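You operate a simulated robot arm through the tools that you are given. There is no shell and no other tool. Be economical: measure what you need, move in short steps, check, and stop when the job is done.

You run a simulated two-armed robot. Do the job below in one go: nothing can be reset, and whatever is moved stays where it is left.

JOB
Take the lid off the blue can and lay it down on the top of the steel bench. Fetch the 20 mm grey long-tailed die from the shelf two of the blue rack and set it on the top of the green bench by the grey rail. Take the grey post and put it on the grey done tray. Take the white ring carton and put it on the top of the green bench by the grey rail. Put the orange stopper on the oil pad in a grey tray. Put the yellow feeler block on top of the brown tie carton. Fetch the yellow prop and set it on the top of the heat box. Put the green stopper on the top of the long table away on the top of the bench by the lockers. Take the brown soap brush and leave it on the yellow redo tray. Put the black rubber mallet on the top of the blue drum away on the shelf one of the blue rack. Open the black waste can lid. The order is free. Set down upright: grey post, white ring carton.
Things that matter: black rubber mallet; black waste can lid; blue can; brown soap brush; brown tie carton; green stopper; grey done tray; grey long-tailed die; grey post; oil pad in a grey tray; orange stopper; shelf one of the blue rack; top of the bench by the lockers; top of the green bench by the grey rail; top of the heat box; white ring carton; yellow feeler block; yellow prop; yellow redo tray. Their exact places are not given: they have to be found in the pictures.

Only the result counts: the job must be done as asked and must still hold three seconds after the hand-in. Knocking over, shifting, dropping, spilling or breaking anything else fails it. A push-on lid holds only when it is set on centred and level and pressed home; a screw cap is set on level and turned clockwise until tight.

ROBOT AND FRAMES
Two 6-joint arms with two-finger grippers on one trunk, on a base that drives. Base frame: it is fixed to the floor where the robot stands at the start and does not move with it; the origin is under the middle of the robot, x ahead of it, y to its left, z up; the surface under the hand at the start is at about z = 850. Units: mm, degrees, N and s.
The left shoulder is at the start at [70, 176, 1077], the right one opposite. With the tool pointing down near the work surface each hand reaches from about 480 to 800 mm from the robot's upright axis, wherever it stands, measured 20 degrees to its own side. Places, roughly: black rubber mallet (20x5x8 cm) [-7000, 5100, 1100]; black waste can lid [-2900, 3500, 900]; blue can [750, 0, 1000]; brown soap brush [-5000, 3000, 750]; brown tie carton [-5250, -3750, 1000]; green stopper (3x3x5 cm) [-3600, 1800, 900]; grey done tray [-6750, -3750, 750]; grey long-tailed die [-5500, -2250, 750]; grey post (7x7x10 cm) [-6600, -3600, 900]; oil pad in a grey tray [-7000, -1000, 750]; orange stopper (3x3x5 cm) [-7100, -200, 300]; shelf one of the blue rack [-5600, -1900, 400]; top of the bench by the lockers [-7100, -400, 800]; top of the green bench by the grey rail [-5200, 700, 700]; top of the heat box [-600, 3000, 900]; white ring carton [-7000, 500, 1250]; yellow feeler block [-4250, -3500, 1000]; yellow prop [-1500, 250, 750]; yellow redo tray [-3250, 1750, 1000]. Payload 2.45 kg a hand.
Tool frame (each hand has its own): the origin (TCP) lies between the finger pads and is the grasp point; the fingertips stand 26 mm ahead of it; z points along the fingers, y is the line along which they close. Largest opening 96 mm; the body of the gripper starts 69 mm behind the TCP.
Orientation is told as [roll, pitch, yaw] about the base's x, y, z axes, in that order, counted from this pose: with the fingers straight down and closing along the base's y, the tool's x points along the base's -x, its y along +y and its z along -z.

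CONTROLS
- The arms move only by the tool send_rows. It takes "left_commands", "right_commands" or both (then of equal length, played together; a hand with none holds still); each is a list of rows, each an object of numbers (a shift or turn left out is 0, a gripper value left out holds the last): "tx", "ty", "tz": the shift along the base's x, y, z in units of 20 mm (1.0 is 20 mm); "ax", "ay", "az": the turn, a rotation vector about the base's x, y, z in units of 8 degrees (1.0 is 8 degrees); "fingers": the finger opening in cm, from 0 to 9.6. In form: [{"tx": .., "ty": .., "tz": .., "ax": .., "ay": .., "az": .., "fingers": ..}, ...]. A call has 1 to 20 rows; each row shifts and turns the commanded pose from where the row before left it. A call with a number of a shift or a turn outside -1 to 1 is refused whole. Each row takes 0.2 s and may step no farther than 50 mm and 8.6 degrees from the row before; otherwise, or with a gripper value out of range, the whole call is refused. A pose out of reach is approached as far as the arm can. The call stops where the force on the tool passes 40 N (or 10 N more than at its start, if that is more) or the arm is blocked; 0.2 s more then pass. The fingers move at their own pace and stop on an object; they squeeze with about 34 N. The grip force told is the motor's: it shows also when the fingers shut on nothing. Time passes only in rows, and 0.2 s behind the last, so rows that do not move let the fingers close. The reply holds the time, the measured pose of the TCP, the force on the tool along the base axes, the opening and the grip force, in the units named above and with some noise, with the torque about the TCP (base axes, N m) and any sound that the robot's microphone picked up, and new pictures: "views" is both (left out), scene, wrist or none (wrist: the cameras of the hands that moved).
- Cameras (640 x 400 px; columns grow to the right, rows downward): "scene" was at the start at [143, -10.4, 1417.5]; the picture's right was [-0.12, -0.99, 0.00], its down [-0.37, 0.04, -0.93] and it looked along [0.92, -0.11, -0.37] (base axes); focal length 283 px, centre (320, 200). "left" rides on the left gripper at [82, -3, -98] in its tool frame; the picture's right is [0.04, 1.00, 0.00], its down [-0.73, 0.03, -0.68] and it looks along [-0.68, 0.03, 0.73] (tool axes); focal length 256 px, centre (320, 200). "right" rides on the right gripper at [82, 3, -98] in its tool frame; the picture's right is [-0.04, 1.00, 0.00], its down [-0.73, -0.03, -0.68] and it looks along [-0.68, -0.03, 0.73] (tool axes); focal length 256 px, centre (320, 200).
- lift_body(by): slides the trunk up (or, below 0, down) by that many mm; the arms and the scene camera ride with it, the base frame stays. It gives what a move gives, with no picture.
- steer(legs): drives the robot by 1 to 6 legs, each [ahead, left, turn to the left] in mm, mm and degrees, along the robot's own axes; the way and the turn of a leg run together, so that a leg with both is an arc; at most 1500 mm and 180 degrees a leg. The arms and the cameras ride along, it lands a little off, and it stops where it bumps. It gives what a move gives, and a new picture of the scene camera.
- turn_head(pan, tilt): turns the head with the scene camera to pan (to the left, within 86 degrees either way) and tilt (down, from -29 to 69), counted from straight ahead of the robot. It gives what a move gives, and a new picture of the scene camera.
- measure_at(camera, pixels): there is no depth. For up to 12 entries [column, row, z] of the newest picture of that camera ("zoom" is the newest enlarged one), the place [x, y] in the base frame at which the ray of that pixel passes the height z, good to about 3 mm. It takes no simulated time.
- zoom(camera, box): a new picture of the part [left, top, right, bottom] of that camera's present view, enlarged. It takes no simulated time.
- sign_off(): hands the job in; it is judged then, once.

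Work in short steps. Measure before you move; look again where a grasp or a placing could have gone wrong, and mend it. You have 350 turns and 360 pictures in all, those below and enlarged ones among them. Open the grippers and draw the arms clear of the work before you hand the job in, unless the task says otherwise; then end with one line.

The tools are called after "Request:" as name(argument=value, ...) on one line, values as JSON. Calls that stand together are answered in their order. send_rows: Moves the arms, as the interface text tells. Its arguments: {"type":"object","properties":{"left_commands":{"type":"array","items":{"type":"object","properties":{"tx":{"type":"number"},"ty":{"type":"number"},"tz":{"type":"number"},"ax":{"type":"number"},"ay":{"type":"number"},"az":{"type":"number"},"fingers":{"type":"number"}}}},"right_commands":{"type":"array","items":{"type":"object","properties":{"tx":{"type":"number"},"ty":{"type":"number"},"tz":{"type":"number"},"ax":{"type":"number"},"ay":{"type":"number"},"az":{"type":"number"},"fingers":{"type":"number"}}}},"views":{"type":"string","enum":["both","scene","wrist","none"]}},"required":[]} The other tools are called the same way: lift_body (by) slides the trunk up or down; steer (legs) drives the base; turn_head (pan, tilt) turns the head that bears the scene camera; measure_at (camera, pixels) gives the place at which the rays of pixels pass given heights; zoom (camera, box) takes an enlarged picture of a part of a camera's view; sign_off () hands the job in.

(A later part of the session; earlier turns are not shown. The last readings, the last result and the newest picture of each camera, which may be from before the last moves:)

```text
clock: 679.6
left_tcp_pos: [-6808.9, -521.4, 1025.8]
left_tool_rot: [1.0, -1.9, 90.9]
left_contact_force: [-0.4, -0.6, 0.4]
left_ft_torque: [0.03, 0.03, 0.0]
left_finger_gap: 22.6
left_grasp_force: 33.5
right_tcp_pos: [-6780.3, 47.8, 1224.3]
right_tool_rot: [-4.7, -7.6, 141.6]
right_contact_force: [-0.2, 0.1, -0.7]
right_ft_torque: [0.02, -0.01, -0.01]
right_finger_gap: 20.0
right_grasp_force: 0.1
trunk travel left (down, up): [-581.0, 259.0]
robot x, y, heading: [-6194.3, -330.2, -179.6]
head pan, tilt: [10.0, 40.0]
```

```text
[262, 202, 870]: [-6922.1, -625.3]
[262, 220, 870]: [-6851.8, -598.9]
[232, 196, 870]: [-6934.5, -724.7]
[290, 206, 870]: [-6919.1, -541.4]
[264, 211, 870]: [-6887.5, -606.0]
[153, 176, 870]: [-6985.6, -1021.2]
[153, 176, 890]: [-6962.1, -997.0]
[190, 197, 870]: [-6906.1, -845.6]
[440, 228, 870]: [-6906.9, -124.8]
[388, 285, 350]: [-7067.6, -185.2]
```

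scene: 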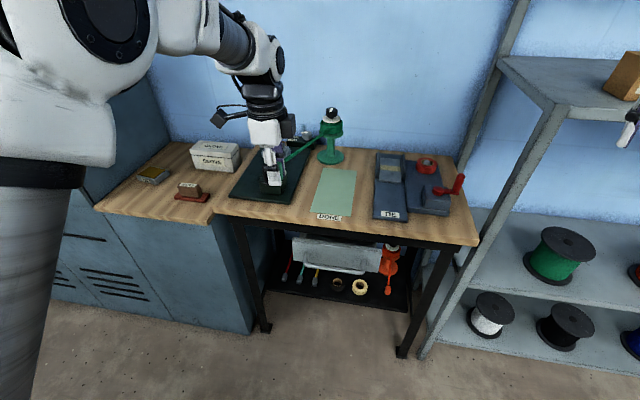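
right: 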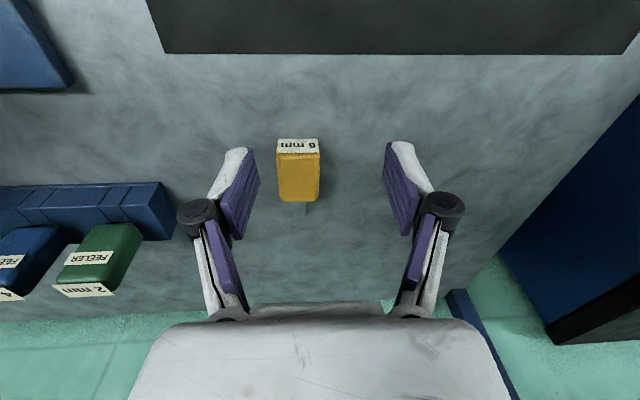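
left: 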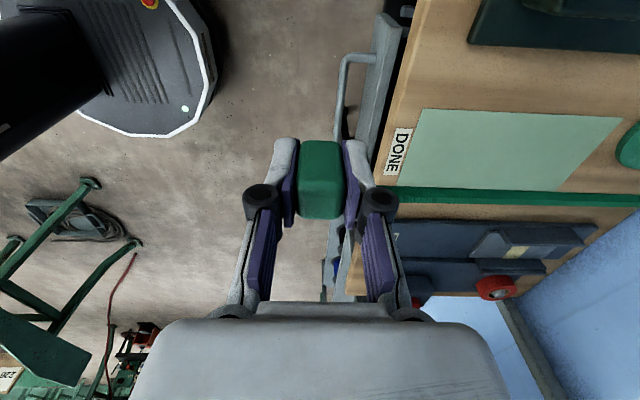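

Target (−6886,−575). Move and lower to contact.

Request:
send_rows(left_commands=[{"tx": -0.97, "ty": -0.7}, {"tx": -0.97, "ty": -0.7}, {"tx": -0.97, "ty": -0.7}, {"tx": -0.97, "ty": -0.6, "tz": -1}, {"tz": -1}, {"tz": -1}, {"tz": -1}, {"tz": -0.5}, {"tz": -0.25}, {"tz": -0.25}, {"tz": -0.25}, {"tz": -0.25}, {"tz": -0.25}, {"tz": -0.25}, {"tz": -0.25}, {"tz": -0.25}, {"tz": -0.25}], views="both")

```text
clock: 683.2
left_tcp_pos: [-6886.8, -573.8, 891.2]
left_tool_rot: [0.9, -2.0, 90.8]
left_contact_force: [-0.3, -0.9, -0.2]
left_ft_torque: [0.01, 0.0, -0.03]
left_finger_gap: 22.6
left_grasp_force: 33.8
right_tcp_pos: [-6780.7, 49.2, 1223.9]
right_tool_rot: [-4.6, -7.5, 141.6]
right_contact_force: [0.1, 0.6, -0.3]
right_ft_torque: [-0.01, -0.02, 0.03]
right_finger_gap: 20.3
right_grasp_force: 0.0
trunk travel left (down, up): [-581.0, 259.0]
robot x, y, heading: [-6199.3, -331.3, -179.9]
head pan, tilt: [10.0, 40.0]
```

scene: 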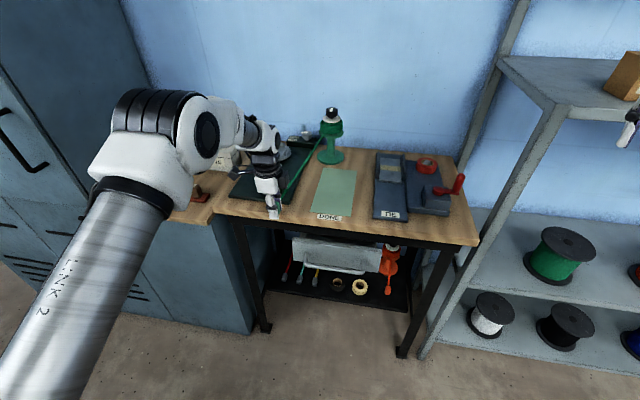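
left: 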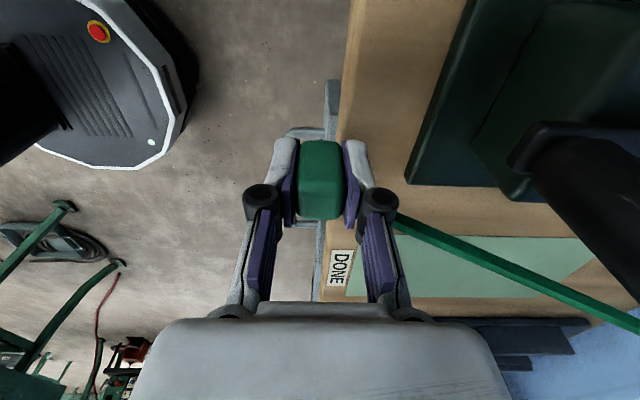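

Request:
measure_at(camera="left", pixels=[[345, 80, 860], [345, 80, 840], [328, 270, 860], [405, 180, 865], [405, 180, 845], [470, 20, 865]])

```text
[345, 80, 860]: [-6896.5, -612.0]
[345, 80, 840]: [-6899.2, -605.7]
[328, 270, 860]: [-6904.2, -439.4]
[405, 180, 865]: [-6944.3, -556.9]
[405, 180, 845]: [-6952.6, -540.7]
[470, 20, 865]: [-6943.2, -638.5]
```

Bench edge is at x≈−6899 and the plate ends at y≈−557; use the bare strip at (−6935,−520) between plate and mat. Raise, shift, lower.

Request:
send_rows(left_commands=[{"tz": 1}, {"tz": 1, "ty": 0.9}, {"ty": 0.9, "tx": -0.8}, {"ty": 0.9, "tx": -0.8}, {"tx": -0.8}, {"tz": -1}, {"tz": -0.8}, {"tz": -0.25}, {"tz": -0.25}, {"tz": -0.25}, {"tz": -0.25}, {"tz": -0.25}, {"tz": -0.25}, {"tz": -0.25}, {"tz": -0.25}], views="wrist")

```text
clock: 685.9
left_tcp_pos: [-6937.1, -520.4, 876.9]
left_tool_rot: [1.9, -1.8, 90.8]
left_contact_force: [10.3, 0.7, 20.5]
left_ft_torque: [-0.14, -0.57, 0.13]
left_finger_gap: 22.7
left_grasp_force: 33.9
right_tcp_pos: [-6777.9, 48.9, 1224.9]
right_tool_rot: [-4.5, -7.6, 141.7]
right_contact_force: [0.3, 0.5, -0.2]
right_ft_torque: [-0.03, -0.04, 0.0]
right_finger_gap: 20.2
right_grasp_force: 0.1
trunk travel left (down, up): [-581.0, 259.0]
robot x, y, heading: [-6196.3, -328.6, -179.7]
head pan, tilt: [10.0, 40.0]
stopped in row 13 (left hand): the force on the tool passed its limit at 44 N (the readings are from after the stop); the commanded pose is now the measured one
```

left: 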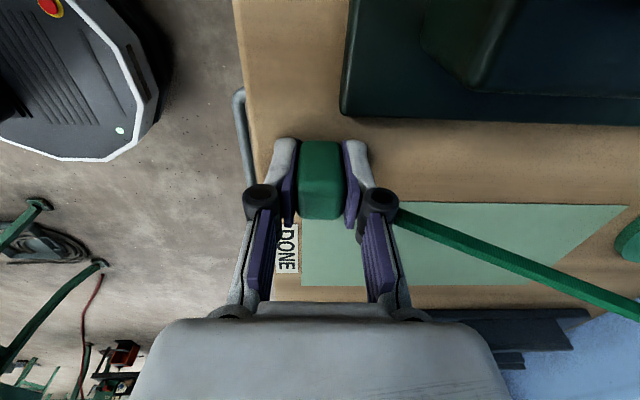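

Contact. Release and rise.

Request:
send_rows(left_commands=[{"fingers": 4.5}, {"fingers": 5}, {"tz": 0.4}, {"tz": 0.8}, {"tz": 1}, {"tz": 1}, {"tz": 1}, {"tz": 1}, {"tz": 1}, {"tz": 1}], views="wrist")

```text
clock: 688.1
left_tcp_pos: [-6938.6, -521.0, 1018.0]
left_tool_rot: [1.8, -1.8, 90.8]
left_contact_force: [-0.2, 0.0, 0.6]
left_ft_torque: [0.01, -0.01, 0.01]
left_finger_gap: 50.0
left_grasp_force: 0.1
right_tcp_pos: [-6782.4, 48.8, 1224.3]
right_tool_rot: [-4.6, -7.5, 141.6]
right_contact_force: [0.0, 0.8, -0.6]
right_ft_torque: [0.0, -0.04, 0.0]
right_finger_gap: 19.9
right_grasp_force: 0.1
trunk travel left (down, up): [-581.0, 259.0]
robot x, y, heading: [-6197.0, -331.1, -179.8]
head pan, tilt: [10.0, 40.0]
```

left: 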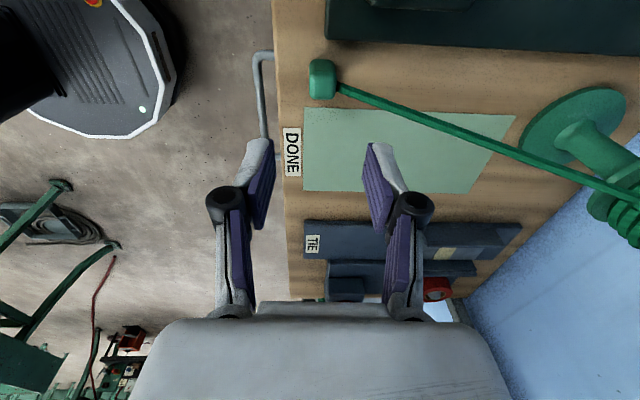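

Green stopper is placed; the passage is open. Retract, neutralise the yaw, raise the trunk, and move to face the white RING carton.

Request:
send_rows(left_commands=[{"tz": 0.5, "tx": 0.5, "az": 0.93}, {"tz": 0.5, "tx": 1, "az": 0.93}, {"tx": 1, "az": 0.93}, {"tx": 1, "az": 0.93}, {"tx": 1, "az": 0.93}, {"tx": 1, "az": 0.93}, {"tx": 1, "az": 0.93}, {"tx": 1, "az": 0.93}, {"tx": 0.5, "az": 0.93}, {"az": 0.93}, {"az": 0.93}, {"az": 0.93}], views="none")

Request:
steer(legs=[[-250, 0, 0], [0, -1060, 0]])

Request:
lift_body(by=200)

Request:
turn_head(pan=15, tilt=30)

```text
clock: 690.7
left_tcp_pos: [-6780.1, -520.7, 1035.4]
left_tool_rot: [1.8, -1.9, -179.8]
left_contact_force: [-0.9, 1.2, 0.6]
left_ft_torque: [-0.03, -0.02, -0.01]
left_finger_gap: 50.1
left_grasp_force: 0.1
right_tcp_pos: [-6782.3, 48.7, 1223.3]
right_tool_rot: [-4.6, -7.5, 141.6]
right_contact_force: [-0.2, -0.2, 0.3]
right_ft_torque: [0.0, -0.02, 0.0]
right_finger_gap: 20.0
right_grasp_force: 0.1
trunk travel left (down, up): [-581.0, 259.0]
robot x, y, heading: [-6198.4, -332.0, -179.8]
head pan, tilt: [10.0, 40.0]
```

```text
clock: 697.4
left_tcp_pos: [-6539.6, 508.3, 1036.2]
left_tool_rot: [1.7, -1.8, 180.0]
left_contact_force: [0.5, -0.2, 0.7]
left_ft_torque: [-0.02, -0.01, -0.01]
left_finger_gap: 49.8
left_grasp_force: 0.1
right_tcp_pos: [-6541.9, 1077.6, 1223.9]
right_tool_rot: [-4.6, -7.5, 141.4]
right_contact_force: [-0.1, 0.1, -0.1]
right_ft_torque: [-0.01, 0.03, 0.02]
right_finger_gap: 19.9
right_grasp_force: 0.0
trunk travel left (down, up): [-581.0, 259.0]
robot x, y, heading: [-5958.3, 698.8, -179.8]
head pan, tilt: [10.0, 40.0]
```

scene: 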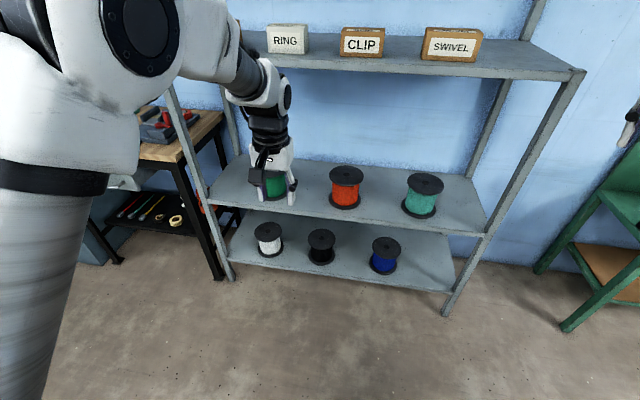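

```text
clock: 699.6
left_tcp_pos: [-6539.6, 508.5, 1235.7]
left_tool_rot: [1.7, -1.8, 180.0]
left_contact_force: [-0.5, -0.2, 1.7]
left_ft_torque: [0.03, 0.02, -0.01]
left_finger_gap: 50.1
left_grasp_force: 0.1
right_tcp_pos: [-6542.3, 1078.5, 1423.9]
right_tool_rot: [-4.6, -7.5, 141.6]
right_contact_force: [0.4, -0.4, -0.6]
right_ft_torque: [0.02, 0.0, -0.03]
right_finger_gap: 20.0
right_grasp_force: 0.0
trunk travel left (down, up): [-781.0, 59.0]
robot x, y, heading: [-5956.5, 699.6, -179.9]
head pan, tilt: [10.0, 40.0]
```

```text
clock: 700.3
left_tcp_pos: [-6540.6, 508.2, 1236.3]
left_tool_rot: [1.7, -1.8, 180.0]
left_contact_force: [0.0, 0.0, -0.5]
left_ft_torque: [0.01, 0.03, -0.01]
left_finger_gap: 50.4
left_grasp_force: 0.0
right_tcp_pos: [-6540.6, 1077.1, 1422.9]
right_tool_rot: [-4.5, -7.5, 141.6]
right_contact_force: [0.3, 0.3, -0.2]
right_ft_torque: [0.04, 0.02, 0.0]
right_finger_gap: 20.1
right_grasp_force: 0.1
trunk travel left (down, up): [-781.0, 59.0]
robot x, y, heading: [-5957.0, 696.8, -179.5]
head pan, tilt: [15.0, 30.0]
```

scene: 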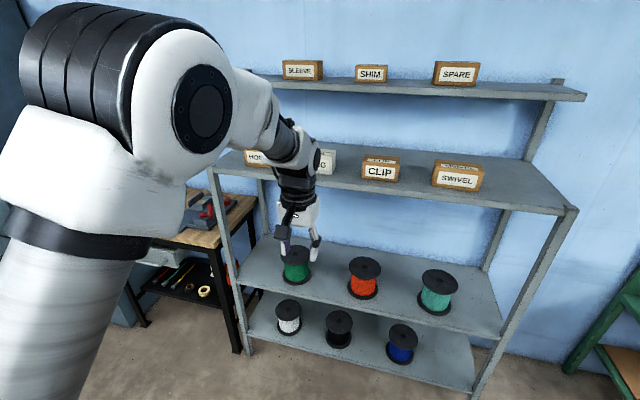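

Request:
measure_at(camera="scene", pixels=[[472, 398, 0], [577, 213, 1200], [577, 213, 1250], [577, 213, 1300], [380, 182, 1230], [380, 182, 1270], [380, 160, 1300], [380, 160, 1330], [330, 175, 1230], [330, 175, 1270], [586, 98, 1500], [586, 98, 1550]])

```text
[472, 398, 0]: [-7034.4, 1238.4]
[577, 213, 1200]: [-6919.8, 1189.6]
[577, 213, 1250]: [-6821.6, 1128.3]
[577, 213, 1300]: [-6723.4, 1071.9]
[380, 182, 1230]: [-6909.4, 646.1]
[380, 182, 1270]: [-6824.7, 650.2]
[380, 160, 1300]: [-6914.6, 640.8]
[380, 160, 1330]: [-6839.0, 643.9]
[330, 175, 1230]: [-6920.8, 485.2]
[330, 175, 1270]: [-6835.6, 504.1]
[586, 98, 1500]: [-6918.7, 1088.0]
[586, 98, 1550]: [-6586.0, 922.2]
```

Request:
send_rows(left_commands=[{"tz": 1}, {"tz": 1}, {"tz": 0.5, "fingers": 9}, {}], views="wrist")

```text
clock: 701.3
left_tcp_pos: [-6541.1, 507.3, 1285.5]
left_tool_rot: [1.6, -1.9, 179.9]
left_contact_force: [0.2, -0.1, -0.3]
left_ft_torque: [0.02, -0.02, -0.02]
left_finger_gap: 89.9
left_grasp_force: 0.1
right_tcp_pos: [-6541.5, 1078.2, 1424.1]
right_tool_rot: [-4.6, -7.4, 141.6]
right_contact_force: [-0.1, 0.2, -0.2]
right_ft_torque: [-0.01, -0.02, 0.02]
right_finger_gap: 19.8
right_grasp_force: 0.1
trunk travel left (down, up): [-781.0, 59.0]
robot x, y, heading: [-5959.7, 699.5, -179.8]
head pan, tilt: [15.0, 30.0]
```

left: 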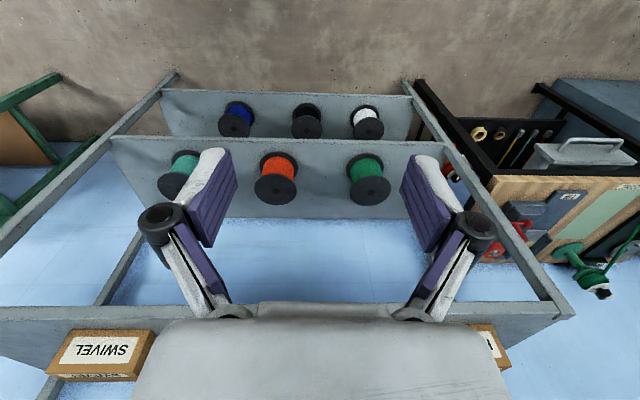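

Request:
zoom(camera="scene", box=[240, 60, 500, 220])

```text
2.46 times, centred on (370, 140) of scene
```

zoom: 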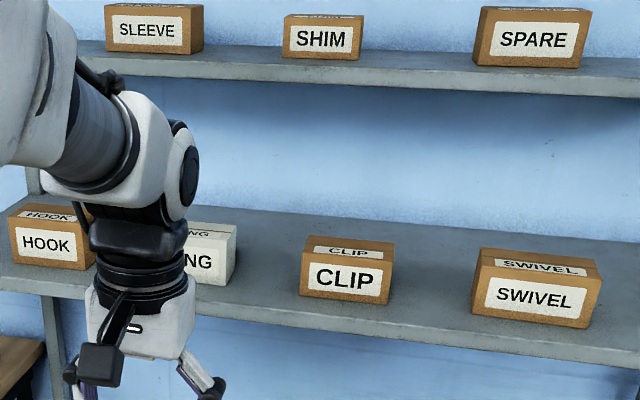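

Request:
measure_at(camera="zoom", pixels=[[300, 293, 1200], [388, 304, 1200], [302, 248, 1270], [393, 258, 1270], [314, 235, 1270], [395, 242, 1270], [236, 285, 1200], [236, 225, 1270], [230, 245, 1270], [470, 82, 1500], [470, 325, 1200], [640, 365, 1200]])

```text
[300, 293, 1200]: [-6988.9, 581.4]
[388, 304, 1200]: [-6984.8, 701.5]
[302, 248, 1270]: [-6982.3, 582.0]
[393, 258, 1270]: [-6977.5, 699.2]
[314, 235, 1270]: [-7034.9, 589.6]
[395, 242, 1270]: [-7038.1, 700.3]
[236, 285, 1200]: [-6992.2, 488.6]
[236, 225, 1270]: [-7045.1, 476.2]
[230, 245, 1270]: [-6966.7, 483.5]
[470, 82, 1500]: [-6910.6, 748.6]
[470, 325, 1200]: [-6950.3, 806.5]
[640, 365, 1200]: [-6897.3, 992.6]
```

RING's depth (~60 mm in x) is grippable but it sits under the upper shelf's front, so I'll tilt, drag it slightly forward, then grasp front-to-back. First yaw the left hand −90° and pull the right hand back.

Request:
send_rows(left_commands=[{"az": -0.94, "tz": 0.5}, {"az": -0.94, "tz": 0.5}, {"az": -0.94, "tz": 0.5}, {"az": -0.94, "tz": 0.5}, {"az": -0.94, "tz": 0.5}, {"az": -0.94}, {"az": -0.94}, {"az": -0.94}, {"az": -0.94}, {"az": -0.94}, {"az": -0.94}, {"az": -0.94}], right_commands=[{"tx": 0.6, "ty": 0.8}, {"tx": 0.6, "ty": 0.8}, {"tx": 0.6, "ty": 0.8}, {"tx": 0.6, "ty": 0.8}, {"tx": 0.6, "ty": 0.8}, {"tx": 0.6, "ty": 0.8}, {"tx": 0.6, "ty": 0.8}, {"tx": 0.6, "ty": 0.8}, {"tx": 0.6, "ty": 0.8}, {}, {}, {}], views="none")

Request:
steer(legs=[[290, 0, 0]])

Request:
send_rows(left_commands=[{"tx": 0}], views="wrist")

```text
clock: 703.9
left_tcp_pos: [-6539.3, 509.2, 1336.9]
left_tool_rot: [1.7, -1.8, 89.6]
left_contact_force: [0.1, -0.4, 0.1]
left_ft_torque: [-0.03, 0.02, -0.04]
left_finger_gap: 90.1
left_grasp_force: 0.1
right_tcp_pos: [-6435.7, 1224.3, 1423.8]
right_tool_rot: [-4.6, -7.5, 141.5]
right_contact_force: [0.3, 0.3, -0.1]
right_ft_torque: [-0.04, 0.0, 0.06]
right_finger_gap: 20.0
right_grasp_force: 0.0
trunk travel left (down, up): [-781.0, 59.0]
robot x, y, heading: [-5961.1, 695.0, -179.6]
head pan, tilt: [15.0, 30.0]
```

```text
clock: 705.9
left_tcp_pos: [-6826.4, 510.8, 1337.5]
left_tool_rot: [1.7, -2.0, 89.5]
left_contact_force: [0.2, 0.0, -0.3]
left_ft_torque: [0.01, 0.01, 0.01]
left_finger_gap: 90.1
left_grasp_force: 0.1
right_tcp_pos: [-6719.1, 1224.4, 1424.3]
right_tool_rot: [-4.6, -7.6, 141.2]
right_contact_force: [0.6, 0.5, 1.1]
right_ft_torque: [0.01, 0.01, 0.0]
right_finger_gap: 19.6
right_grasp_force: 0.0
trunk travel left (down, up): [-781.0, 59.0]
robot x, y, heading: [-6243.8, 695.0, 179.9]
head pan, tilt: [15.0, 30.0]
```

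scene: 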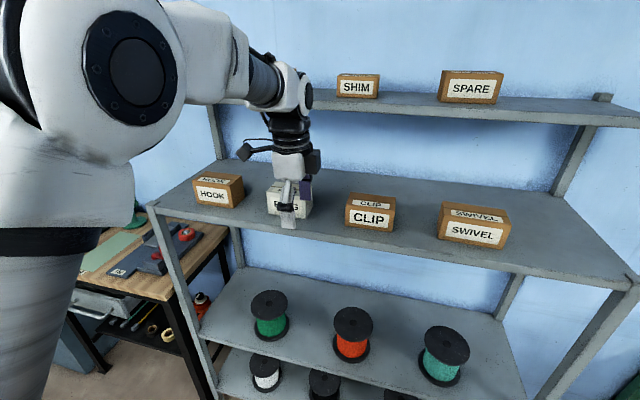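

```text
clock: 706.3
left_tcp_pos: [-6830.3, 511.3, 1335.4]
left_tool_rot: [1.7, -1.9, 89.4]
left_contact_force: [0.1, 0.2, -0.8]
left_ft_torque: [-0.03, 0.03, -0.01]
left_finger_gap: 90.1
left_grasp_force: 0.2
right_tcp_pos: [-6721.8, 1226.0, 1422.2]
right_tool_rot: [-4.7, -7.5, 141.3]
right_contact_force: [-0.9, 0.2, 0.6]
right_ft_torque: [-0.01, 0.04, 0.02]
right_finger_gap: 20.1
right_grasp_force: 0.1
trunk travel left (down, up): [-781.0, 59.0]
robot x, y, heading: [-6244.0, 696.3, 179.9]
head pan, tilt: [15.0, 30.0]
```

left: 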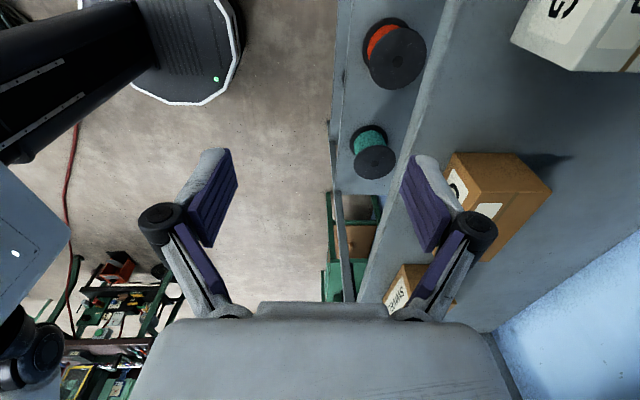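

Request:
measure_at(camera="left", pixels=[[512, 38, 1200], [575, 72, 1200], [590, 20, 1272], [635, 70, 1272], [430, 80, 1200], [400, 160, 1200], [455, 155, 1272], [515, 155, 1272]])

Request:
measure_at(camera="scene", pixels=[[268, 213, 1200], [308, 217, 1200], [309, 197, 1272], [270, 183, 1272], [330, 235, 1200], [480, 120, 1490]])

```text
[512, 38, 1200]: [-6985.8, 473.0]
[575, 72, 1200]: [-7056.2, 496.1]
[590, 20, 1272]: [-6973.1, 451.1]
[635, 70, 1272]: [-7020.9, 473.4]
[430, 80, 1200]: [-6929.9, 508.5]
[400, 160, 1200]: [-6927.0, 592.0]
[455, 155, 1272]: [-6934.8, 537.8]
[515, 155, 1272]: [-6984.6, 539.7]
```

```text
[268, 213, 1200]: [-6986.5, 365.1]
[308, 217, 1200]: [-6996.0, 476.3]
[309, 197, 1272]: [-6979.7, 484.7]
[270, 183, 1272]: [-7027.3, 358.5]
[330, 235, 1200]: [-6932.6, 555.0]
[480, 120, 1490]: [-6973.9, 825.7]
```

Shelf edge x≈−6930; RING centre ≈(−7020,425). Tilt 25° first, then drive 110 mm closer and hover over it.

Request:
send_rows(left_commands=[{"ay": 0.8}, {"ay": 0.8}, {"ay": 0.8}, {"ay": 0.8, "ty": -0.9}, {"ty": -0.9}, {"ty": -0.9}, {"ty": -0.9}, {"ty": -0.7}], views="none")

Request:
steer(legs=[[110, 0, 0]])

Request:
send_rows(left_commands=[{"tx": -0.9}, {"tx": -0.9}, {"tx": -0.9}, {}], views="wrist")

```text
clock: 708.1
left_tcp_pos: [-6828.5, 424.6, 1336.4]
left_tool_rot: [27.3, -1.6, 88.7]
left_contact_force: [0.5, 0.5, 0.1]
left_ft_torque: [0.02, -0.01, -0.01]
left_finger_gap: 90.1
left_grasp_force: 0.0
right_tcp_pos: [-6722.0, 1224.9, 1424.5]
right_tool_rot: [-4.7, -7.5, 141.3]
right_contact_force: [0.0, -0.3, -0.2]
right_ft_torque: [0.01, 0.02, -0.01]
right_finger_gap: 20.0
right_grasp_force: 0.0
trunk travel left (down, up): [-781.0, 59.0]
robot x, y, heading: [-6243.4, 697.1, 179.9]
head pan, tilt: [15.0, 30.0]
```

```text
clock: 709.3
left_tcp_pos: [-6936.0, 425.5, 1336.7]
left_tool_rot: [27.4, -1.4, 88.7]
left_contact_force: [-0.6, 0.0, 0.8]
left_ft_torque: [-0.03, 0.01, -0.01]
left_finger_gap: 90.0
left_grasp_force: 0.1
right_tcp_pos: [-6831.0, 1226.2, 1423.7]
right_tool_rot: [-4.6, -7.6, 141.1]
right_contact_force: [-0.1, 0.0, 0.4]
right_ft_torque: [-0.01, 0.04, 0.02]
right_finger_gap: 19.9
right_grasp_force: 0.0
trunk travel left (down, up): [-781.0, 59.0]
robot x, y, heading: [-6358.0, 696.9, 179.6]
head pan, tilt: [15.0, 30.0]
```

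scene: 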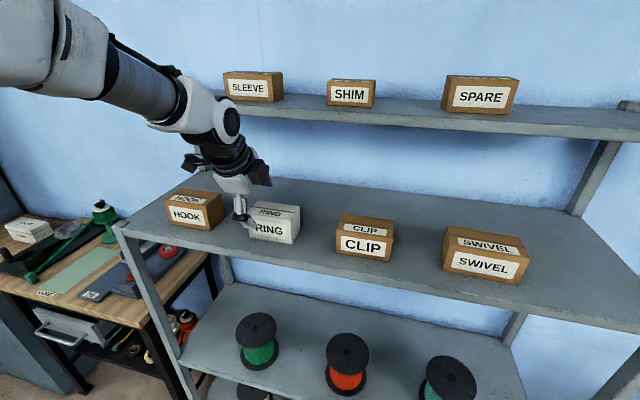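

```text
clock: 710.3
left_tcp_pos: [-6993.8, 425.9, 1337.6]
left_tool_rot: [27.4, -1.4, 88.7]
left_contact_force: [0.5, 0.1, 1.2]
left_ft_torque: [0.01, 0.02, 0.0]
left_finger_gap: 89.9
left_grasp_force: 0.0
right_tcp_pos: [-6832.7, 1225.0, 1424.4]
right_tool_rot: [-4.6, -7.4, 141.2]
right_contact_force: [-0.8, 0.5, 0.9]
right_ft_torque: [0.01, -0.01, 0.0]
right_finger_gap: 20.0
right_grasp_force: 0.0
trunk travel left (down, up): [-781.0, 59.0]
robot x, y, heading: [-6352.8, 694.2, 179.8]
head pan, tilt: [15.0, 30.0]
```

left: 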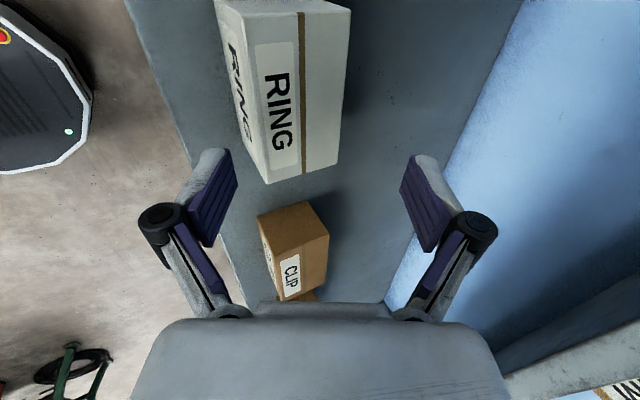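

Request:
measure_at(camera="left", pixels=[[253, 100, 1272], [348, 100, 1272], [265, 184, 1272], [338, 172, 1272], [300, 10, 1272], [190, 150, 1200]])

```text
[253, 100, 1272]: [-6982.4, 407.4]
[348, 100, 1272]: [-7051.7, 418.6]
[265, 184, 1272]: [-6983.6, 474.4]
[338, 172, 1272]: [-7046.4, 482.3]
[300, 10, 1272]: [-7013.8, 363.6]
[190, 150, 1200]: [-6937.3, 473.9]
```

Position at x≈−7006, open fully, lower to z≈1264 so the rear finger is behind the carton.

Request:
send_rows(left_commands=[{"tx": -0.65, "ty": -0.2, "fingers": 9.6}, {"tz": -1}, {"tz": -1}, {"tz": -0.8}, {"tz": -0.4}, {"tz": -0.4}, {}], views="wrist")

```text
clock: 711.9
left_tcp_pos: [-7007.6, 423.9, 1264.3]
left_tool_rot: [27.3, -1.4, 88.8]
left_contact_force: [0.0, 0.3, -0.2]
left_ft_torque: [0.02, 0.0, 0.04]
left_finger_gap: 96.0
left_grasp_force: 0.0
right_tcp_pos: [-6832.5, 1226.9, 1423.1]
right_tool_rot: [-4.7, -7.4, 141.2]
right_contact_force: [-1.0, 0.0, 0.6]
right_ft_torque: [0.0, -0.02, -0.01]
right_finger_gap: 19.9
right_grasp_force: 0.1
trunk travel left (down, up): [-781.0, 59.0]
robot x, y, heading: [-6357.4, 699.4, 179.6]
head pan, tilt: [15.0, 30.0]
```

left: 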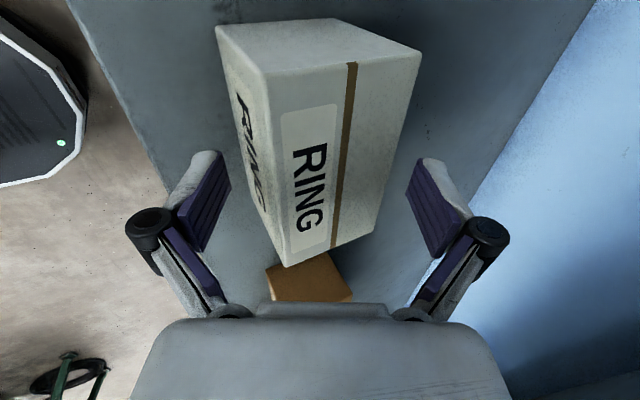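

Straddling it. Drag toward the edge by 50 mm.

Request:
send_rows(left_commands=[{"tx": 0.5}, {"tx": 0.5}, {"tx": 0.5}, {"tx": 0.5}, {"tx": 0.5}, {}], views="wrist")

```text
clock: 713.3
left_tcp_pos: [-6957.8, 422.3, 1263.9]
left_tool_rot: [27.4, -1.4, 88.7]
left_contact_force: [0.6, -0.7, -0.6]
left_ft_torque: [0.01, -0.01, -0.02]
left_finger_gap: 96.2
left_grasp_force: 0.2
right_tcp_pos: [-6833.3, 1226.1, 1422.6]
right_tool_rot: [-4.7, -7.6, 141.2]
right_contact_force: [-0.1, 0.6, -0.5]
right_ft_torque: [0.0, 0.01, 0.02]
right_finger_gap: 19.9
right_grasp_force: 0.1
trunk travel left (down, up): [-781.0, 59.0]
robot x, y, heading: [-6356.7, 698.2, 180.3]
head pan, tilt: [15.0, 30.0]
```

left: 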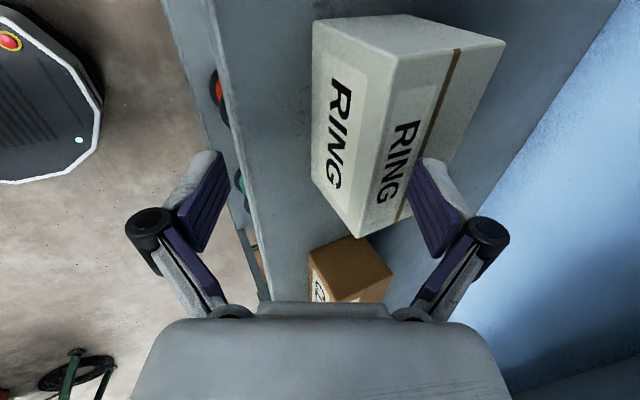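

The rear finger slid over the top—carton is lower than thought. Raise, return, reduce tilt to 20° and go lower (z≈1244).

Request:
send_rows(left_commands=[{"tz": 1}, {"tz": 1}, {"tx": -0.8, "ay": -0.45}, {"tx": -0.8, "ay": -0.45}, {"tx": -0.75}, {"tz": -1}, {"tz": -1}, {"tz": -0.6}, {"tz": -0.3}, {}], views="wrist")

```text
clock: 715.5
left_tcp_pos: [-7005.6, 423.3, 1246.3]
left_tool_rot: [20.0, -1.5, 88.9]
left_contact_force: [-1.9, -0.6, 2.6]
left_ft_torque: [0.04, 0.02, 0.02]
left_finger_gap: 96.4
left_grasp_force: 0.1
right_tcp_pos: [-6832.9, 1226.3, 1423.5]
right_tool_rot: [-4.7, -7.5, 141.1]
right_contact_force: [-0.1, 0.2, 0.4]
right_ft_torque: [0.0, 0.0, -0.03]
right_finger_gap: 19.9
right_grasp_force: 0.0
trunk travel left (down, up): [-781.0, 59.0]
robot x, y, heading: [-6357.6, 701.1, 180.2]
head pan, tilt: [15.0, 30.0]
```

left: 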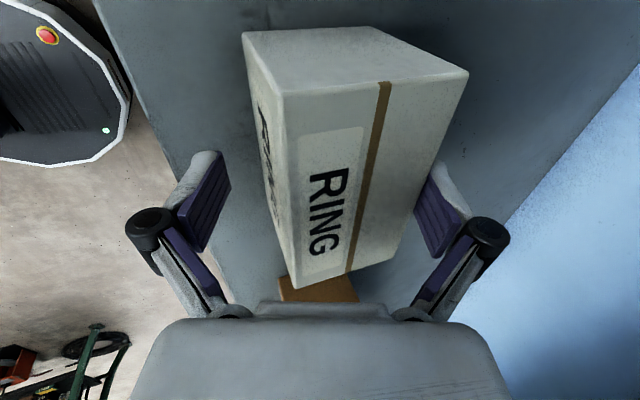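

Rear finger is behind the carton now. Drag 45 mm.

Request:
send_rows(left_commands=[{"tx": 0.45}, {"tx": 0.45}, {"tx": 0.45}, {"tx": 0.45}, {"tx": 0.45}, {}], views="wrist")

```text
clock: 716.9
left_tcp_pos: [-6959.1, 421.2, 1246.7]
left_tool_rot: [20.0, -1.6, 88.9]
left_contact_force: [0.3, -0.3, 0.4]
left_ft_torque: [-0.01, 0.0, 0.0]
left_finger_gap: 96.0
left_grasp_force: 0.1
right_tcp_pos: [-6832.3, 1226.3, 1422.3]
right_tool_rot: [-4.7, -7.4, 141.2]
right_contact_force: [-0.2, 0.1, 1.0]
right_ft_torque: [-0.01, 0.0, 0.0]
right_finger_gap: 20.0
right_grasp_force: 0.0
trunk travel left (down, up): [-781.0, 59.0]
robot x, y, heading: [-6355.3, 694.3, 179.9]
head pan, tilt: [15.0, 30.0]
```

left: 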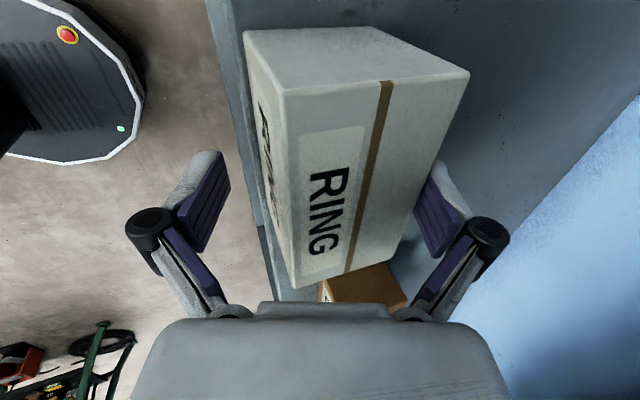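

Dragged to the edge. Reduce tilt to ~8°, centre, and close on it front-to-back.

Request:
send_rows(left_commands=[{"ay": -0.5}, {"ay": -0.5}, {"ay": -0.5, "tx": -0.3}, {"tx": -0.4}, {"tz": -0.3}, {"fingers": 4}, {"fingers": 4}, {"fingers": 4}], views="wrist")

```text
clock: 718.7
left_tcp_pos: [-6971.7, 422.6, 1242.4]
left_tool_rot: [8.2, -1.8, 89.3]
left_contact_force: [-2.7, -2.2, 11.7]
left_ft_torque: [-0.04, -0.3, -0.07]
left_finger_gap: 67.7
left_grasp_force: 34.5
right_tcp_pos: [-6830.4, 1226.1, 1423.6]
right_tool_rot: [-4.6, -7.5, 141.2]
right_contact_force: [0.9, -0.2, 0.4]
right_ft_torque: [0.0, 0.01, -0.01]
right_finger_gap: 19.7
right_grasp_force: 0.0
trunk travel left (down, up): [-781.0, 59.0]
robot x, y, heading: [-6357.4, 698.7, 180.0]
head pan, tilt: [15.0, 30.0]
```

left: 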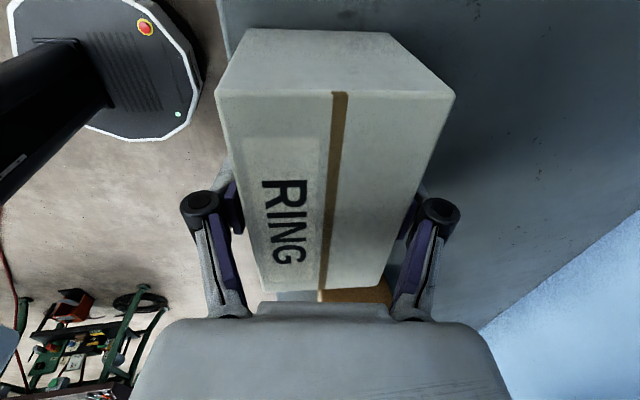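

Gripped (67.7 mm). Lift 30 mm and back the robot out.

Request:
send_rows(left_commands=[{"tz": 0.4}, {"tz": 0.4, "tx": 0.3}, {"tz": 0.4, "tx": 0.5}, {"tx": 0.8}], views="none")

Request:
steer(legs=[[-350, 0, 0]])

```text
clock: 719.7
left_tcp_pos: [-6938.8, 422.6, 1265.0]
left_tool_rot: [8.1, -1.9, 89.2]
left_contact_force: [0.3, -0.2, -2.9]
left_ft_torque: [-0.01, 0.0, 0.02]
left_finger_gap: 64.8
left_grasp_force: 33.6
right_tcp_pos: [-6831.7, 1225.7, 1424.1]
right_tool_rot: [-4.7, -7.5, 141.1]
right_contact_force: [-0.1, 1.0, 0.3]
right_ft_torque: [-0.03, 0.02, 0.01]
right_finger_gap: 20.3
right_grasp_force: 0.1
trunk travel left (down, up): [-781.0, 59.0]
robot x, y, heading: [-6357.9, 695.9, 179.8]
head pan, tilt: [15.0, 30.0]
```

```text
clock: 722.0
left_tcp_pos: [-6592.6, 421.1, 1264.1]
left_tool_rot: [8.0, -1.8, 89.3]
left_contact_force: [0.0, -1.1, -2.8]
left_ft_torque: [-0.04, -0.02, 0.01]
left_finger_gap: 64.9
left_grasp_force: 34.2
right_tcp_pos: [-6486.8, 1225.4, 1422.5]
right_tool_rot: [-4.8, -7.3, 141.3]
right_contact_force: [0.2, 1.2, -0.3]
right_ft_torque: [0.0, -0.01, 0.03]
right_finger_gap: 20.0
right_grasp_force: 0.0
trunk travel left (down, up): [-781.0, 59.0]
robot x, y, heading: [-6009.2, 696.3, 180.3]
head pan, tilt: [15.0, 30.0]
```

scene: 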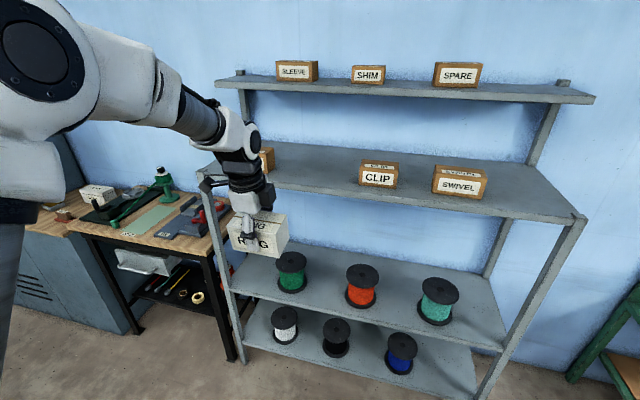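

RING is out. Turn north, go around to the south side of the green bench.

Request:
steer(legs=[[0, 0, -90], [-680, 0, 0], [0, -1320, 0]])

```text
clock: 735.6
left_tcp_pos: [-4977.8, 615.7, 1265.3]
left_tool_rot: [8.1, -1.8, -0.1]
left_contact_force: [-0.2, 0.1, -3.7]
left_ft_torque: [0.0, -0.01, -0.01]
left_finger_gap: 64.7
left_grasp_force: 34.2
right_tcp_pos: [-4174.9, 518.7, 1423.9]
right_tool_rot: [-4.6, -7.4, 52.0]
right_contact_force: [-0.3, -0.7, 0.2]
right_ft_torque: [0.0, 0.01, -0.02]
right_finger_gap: 20.1
right_grasp_force: 0.0
trunk travel left (down, up): [-781.0, 59.0]
robot x, y, heading: [-4697.5, 34.5, 90.3]
head pan, tilt: [15.0, 30.0]
```

scene: 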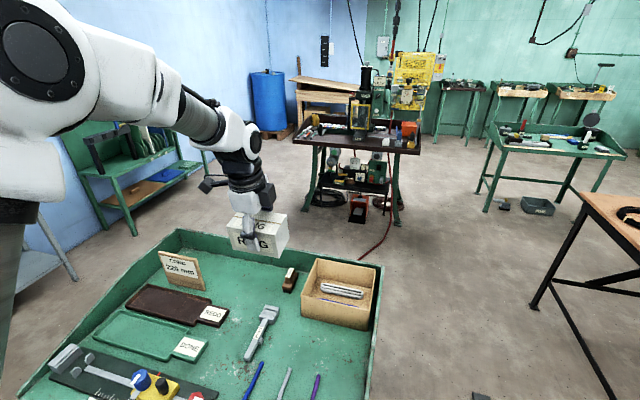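

Request:
measure_at(camera="scene", pixels=[[270, 315, 745], [247, 358, 745], [303, 320, 740], [366, 330, 740], [318, 376, 745], [291, 368, 745], [325, 348, 740], [376, 375, 740], [308, 345, 740]])

Request:
lift_body(by=-330)

```text
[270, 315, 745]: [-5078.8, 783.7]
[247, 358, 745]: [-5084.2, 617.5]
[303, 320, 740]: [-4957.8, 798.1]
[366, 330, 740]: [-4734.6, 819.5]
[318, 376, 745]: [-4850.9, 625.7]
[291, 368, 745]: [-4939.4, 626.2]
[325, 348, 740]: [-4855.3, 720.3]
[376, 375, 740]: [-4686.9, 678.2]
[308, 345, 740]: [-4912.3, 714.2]
```

```text
clock: 738.9
left_tcp_pos: [-4976.8, 615.4, 934.7]
left_tool_rot: [8.1, -1.8, 0.1]
left_contact_force: [0.3, 0.3, -3.1]
left_ft_torque: [0.01, -0.02, -0.01]
left_finger_gap: 64.8
left_grasp_force: 34.1
right_tcp_pos: [-4172.1, 517.8, 1093.2]
right_tool_rot: [-4.7, -7.5, 51.9]
right_contact_force: [0.4, 0.2, -0.2]
right_ft_torque: [-0.01, -0.02, -0.01]
right_finger_gap: 20.0
right_grasp_force: 0.2
trunk travel left (down, up): [-451.0, 389.0]
robot x, y, heading: [-4693.2, 36.4, 90.8]
head pan, tilt: [15.0, 30.0]
```

Untilt to vertical while moving to (−4880, 715), then descend toward z≈800.

Request:
send_rows(left_commands=[{"tx": 0.97, "ty": 1, "ax": -0.5}, {"tx": 0.97, "ty": 1, "ax": -0.5}, {"tx": 0.97, "ty": 1}, {"tx": 0.97, "ty": 1}, {"tx": 0.97, "ty": 1}, {"tz": -1}, {"tz": -1}, {"tz": -1}, {"tz": -1}, {"tz": -1}, {"tz": -1}, {}], views="both")

```text
clock: 741.5
left_tcp_pos: [-4879.1, 715.9, 814.5]
left_tool_rot: [0.1, -1.8, 0.2]
left_contact_force: [-0.1, -0.3, -3.3]
left_ft_torque: [-0.01, -0.02, -0.03]
left_finger_gap: 64.6
left_grasp_force: 33.6
right_tcp_pos: [-4172.8, 518.6, 1093.4]
right_tool_rot: [-4.8, -7.4, 52.0]
right_contact_force: [0.0, -0.5, 0.3]
right_ft_torque: [0.0, -0.03, 0.04]
right_finger_gap: 20.0
right_grasp_force: 0.0
trunk travel left (down, up): [-451.0, 389.0]
robot x, y, heading: [-4693.0, 33.5, 90.4]
head pan, tilt: [15.0, 30.0]
```

scene: 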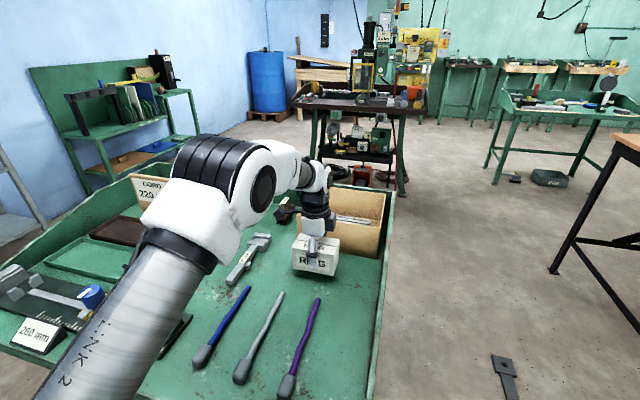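
left: 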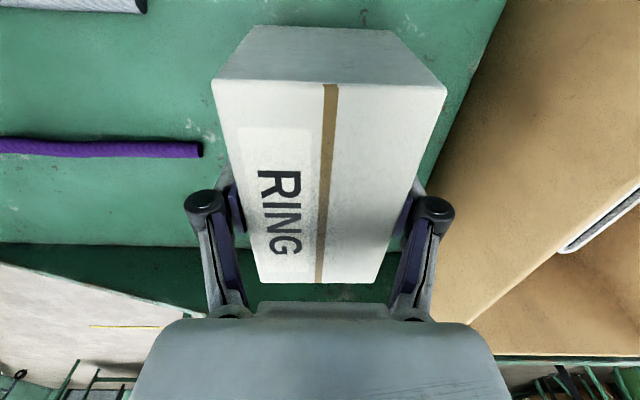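

Clear spot. Lower to contact, release, and rise.

Request:
send_rows(left_commands=[{"tz": -0.5}, {"tz": -0.25}, {"tz": -0.25}, {"tz": -0.2}, {"tz": -0.2}, {"tz": -0.2}, {"tz": -0.2}, {"tz": -0.2}, {"tz": -0.2}, {"tz": -0.2}], views="none")

Request:
send_rows(left_commands=[{"tz": 0.05}, {"fingers": 8.6}, {"fingers": 8.6}, {"tz": 0.4}, {"tz": 0.8}, {"tz": 1}, {"tz": 1}, {"tz": 1}, {"tz": 1}, {"tz": 1}, {"tz": 1}, {"tz": 1}], views="wrist")

```text
clock: 743.6
left_tcp_pos: [-4880.1, 714.1, 770.6]
left_tool_rot: [0.4, -1.7, 0.1]
left_contact_force: [-0.9, 0.2, 33.3]
left_ft_torque: [-0.14, 0.02, -0.02]
left_finger_gap: 64.7
left_grasp_force: 33.6
right_tcp_pos: [-4171.4, 514.8, 1094.5]
right_tool_rot: [-4.5, -7.6, 51.8]
right_contact_force: [0.0, -0.2, 0.2]
right_ft_torque: [0.02, 0.01, 0.03]
right_finger_gap: 20.3
right_grasp_force: 0.2
trunk travel left (down, up): [-451.0, 389.0]
robot x, y, heading: [-4694.6, 38.1, 90.8]
head pan, tilt: [15.0, 30.0]
```

```text
clock: 746.2
left_tcp_pos: [-4881.3, 713.5, 932.1]
left_tool_rot: [0.1, -1.8, 0.1]
left_contact_force: [0.2, -0.3, -0.8]
left_ft_torque: [0.02, -0.01, 0.0]
left_finger_gap: 86.2
left_grasp_force: 0.0
right_tcp_pos: [-4173.1, 518.0, 1093.0]
right_tool_rot: [-4.6, -7.4, 52.0]
right_contact_force: [-0.5, -0.8, -0.2]
right_ft_torque: [0.0, 0.03, 0.02]
right_finger_gap: 20.1
right_grasp_force: 0.0
trunk travel left (down, up): [-451.0, 389.0]
robot x, y, heading: [-4694.1, 33.0, 90.6]
head pan, tilt: [15.0, 30.0]
```

left: 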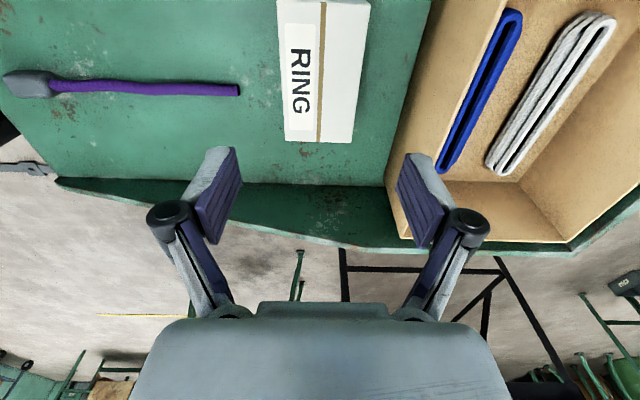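

RING stands on the green bench. Neutralise the left yaw, raise the trunk, and drive to the blue drum for the mallet.

Request:
send_rows(left_commands=[{"az": 0.94, "ty": -1}, {"az": 0.94, "ty": -1}, {"az": 0.94, "ty": -1}, {"az": 0.94, "ty": -1}, {"az": 0.94, "ty": -1}, {"az": 0.94}, {"az": 0.94}, {"az": 0.94}, {"az": 0.94}, {"az": 0.94}, {"az": 0.94}, {"az": 0.94}], views="none")

Request:
lift_body(by=330)

Request:
steer(legs=[[-150, 0, 0], [0, 1500, 0], [1500, 0, 0], [1400, 0, 0], [1050, 420, 0], [200, 130, 0]])

```text
clock: 748.9
left_tcp_pos: [-4880.9, 615.1, 932.0]
left_tool_rot: [0.1, -1.9, 90.7]
left_contact_force: [-0.1, -0.1, -0.7]
left_ft_torque: [-0.02, -0.02, -0.02]
left_finger_gap: 86.1
left_grasp_force: 0.1
right_tcp_pos: [-4173.0, 516.6, 1092.8]
right_tool_rot: [-4.7, -7.5, 52.0]
right_contact_force: [-0.2, 0.9, -0.9]
right_ft_torque: [-0.02, 0.0, -0.02]
right_finger_gap: 19.9
right_grasp_force: 0.1
trunk travel left (down, up): [-451.0, 389.0]
robot x, y, heading: [-4697.2, 36.0, 90.5]
head pan, tilt: [15.0, 30.0]
```

```text
clock: 752.1
left_tcp_pos: [-4879.8, 614.7, 1262.6]
left_tool_rot: [0.1, -1.8, 90.5]
left_contact_force: [0.1, 0.2, 0.3]
left_ft_torque: [0.01, -0.01, -0.01]
left_finger_gap: 86.1
left_grasp_force: 0.0
right_tcp_pos: [-4172.3, 517.8, 1423.1]
right_tool_rot: [-4.8, -7.5, 52.0]
right_contact_force: [0.3, -0.3, -0.1]
right_ft_torque: [0.01, -0.01, 0.01]
right_finger_gap: 19.9
right_grasp_force: 0.0
trunk travel left (down, up): [-781.0, 59.0]
robot x, y, heading: [-4694.1, 37.2, 90.5]
head pan, tilt: [15.0, 30.0]
```

```text
clock: 780.9
left_tcp_pos: [-6975.7, 4601.1, 1262.8]
left_tool_rot: [0.2, -1.7, 89.8]
left_contact_force: [0.5, 0.2, -0.3]
left_ft_torque: [0.03, 0.02, -0.01]
left_finger_gap: 85.9
left_grasp_force: 0.0
right_tcp_pos: [-6270.7, 4494.7, 1423.9]
right_tool_rot: [-4.7, -7.5, 51.3]
right_contact_force: [0.4, -0.5, 0.0]
right_ft_torque: [-0.02, 0.0, -0.04]
right_finger_gap: 19.9
right_grasp_force: 0.0
trunk travel left (down, up): [-781.0, 59.0]
robot x, y, heading: [-6798.4, 4018.9, 89.7]
head pan, tilt: [15.0, 30.0]
```

scene: 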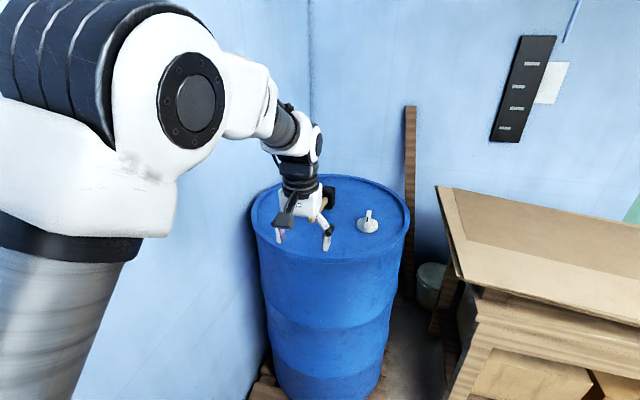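

Request:
send_rows(left_commands=[{"ty": -0.5, "tz": 0.5}, {}], views="wrist")

```text
clock: 781.5
left_tcp_pos: [-6977.0, 4590.1, 1272.7]
left_tool_rot: [0.2, -1.8, 89.8]
left_contact_force: [0.4, 0.5, 0.7]
left_ft_torque: [0.02, 0.0, -0.02]
left_finger_gap: 85.9
left_grasp_force: 0.2
right_tcp_pos: [-6270.0, 4494.3, 1422.5]
right_tool_rot: [-4.6, -7.5, 51.3]
right_contact_force: [0.2, -1.0, -1.0]
right_ft_torque: [0.03, 0.02, 0.02]
right_finger_gap: 20.0
right_grasp_force: 0.0
trunk travel left (down, up): [-781.0, 59.0]
robot x, y, heading: [-6800.1, 4019.6, 89.8]
head pan, tilt: [15.0, 30.0]
```

left: 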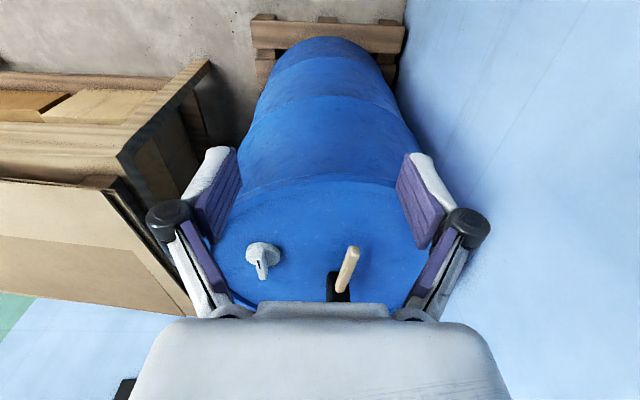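

Request:
measure_at(camera="left", pixels=[[320, 184, 1000], [320, 184, 1050], [320, 184, 1100], [352, 250, 1050], [352, 250, 1080], [345, 290, 1080], [352, 250, 1110]])

Request:
measure_at(camera="scene", pixels=[[330, 260, 1000], [330, 260, 1050], [330, 260, 1100]])

```text
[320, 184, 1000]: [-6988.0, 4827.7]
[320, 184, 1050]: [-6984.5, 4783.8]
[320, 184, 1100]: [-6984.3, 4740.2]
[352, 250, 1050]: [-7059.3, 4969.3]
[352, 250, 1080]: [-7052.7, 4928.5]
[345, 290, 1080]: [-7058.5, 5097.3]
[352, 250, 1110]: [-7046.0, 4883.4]
```

```text
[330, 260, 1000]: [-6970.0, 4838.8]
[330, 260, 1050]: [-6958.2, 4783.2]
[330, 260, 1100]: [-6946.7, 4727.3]
```

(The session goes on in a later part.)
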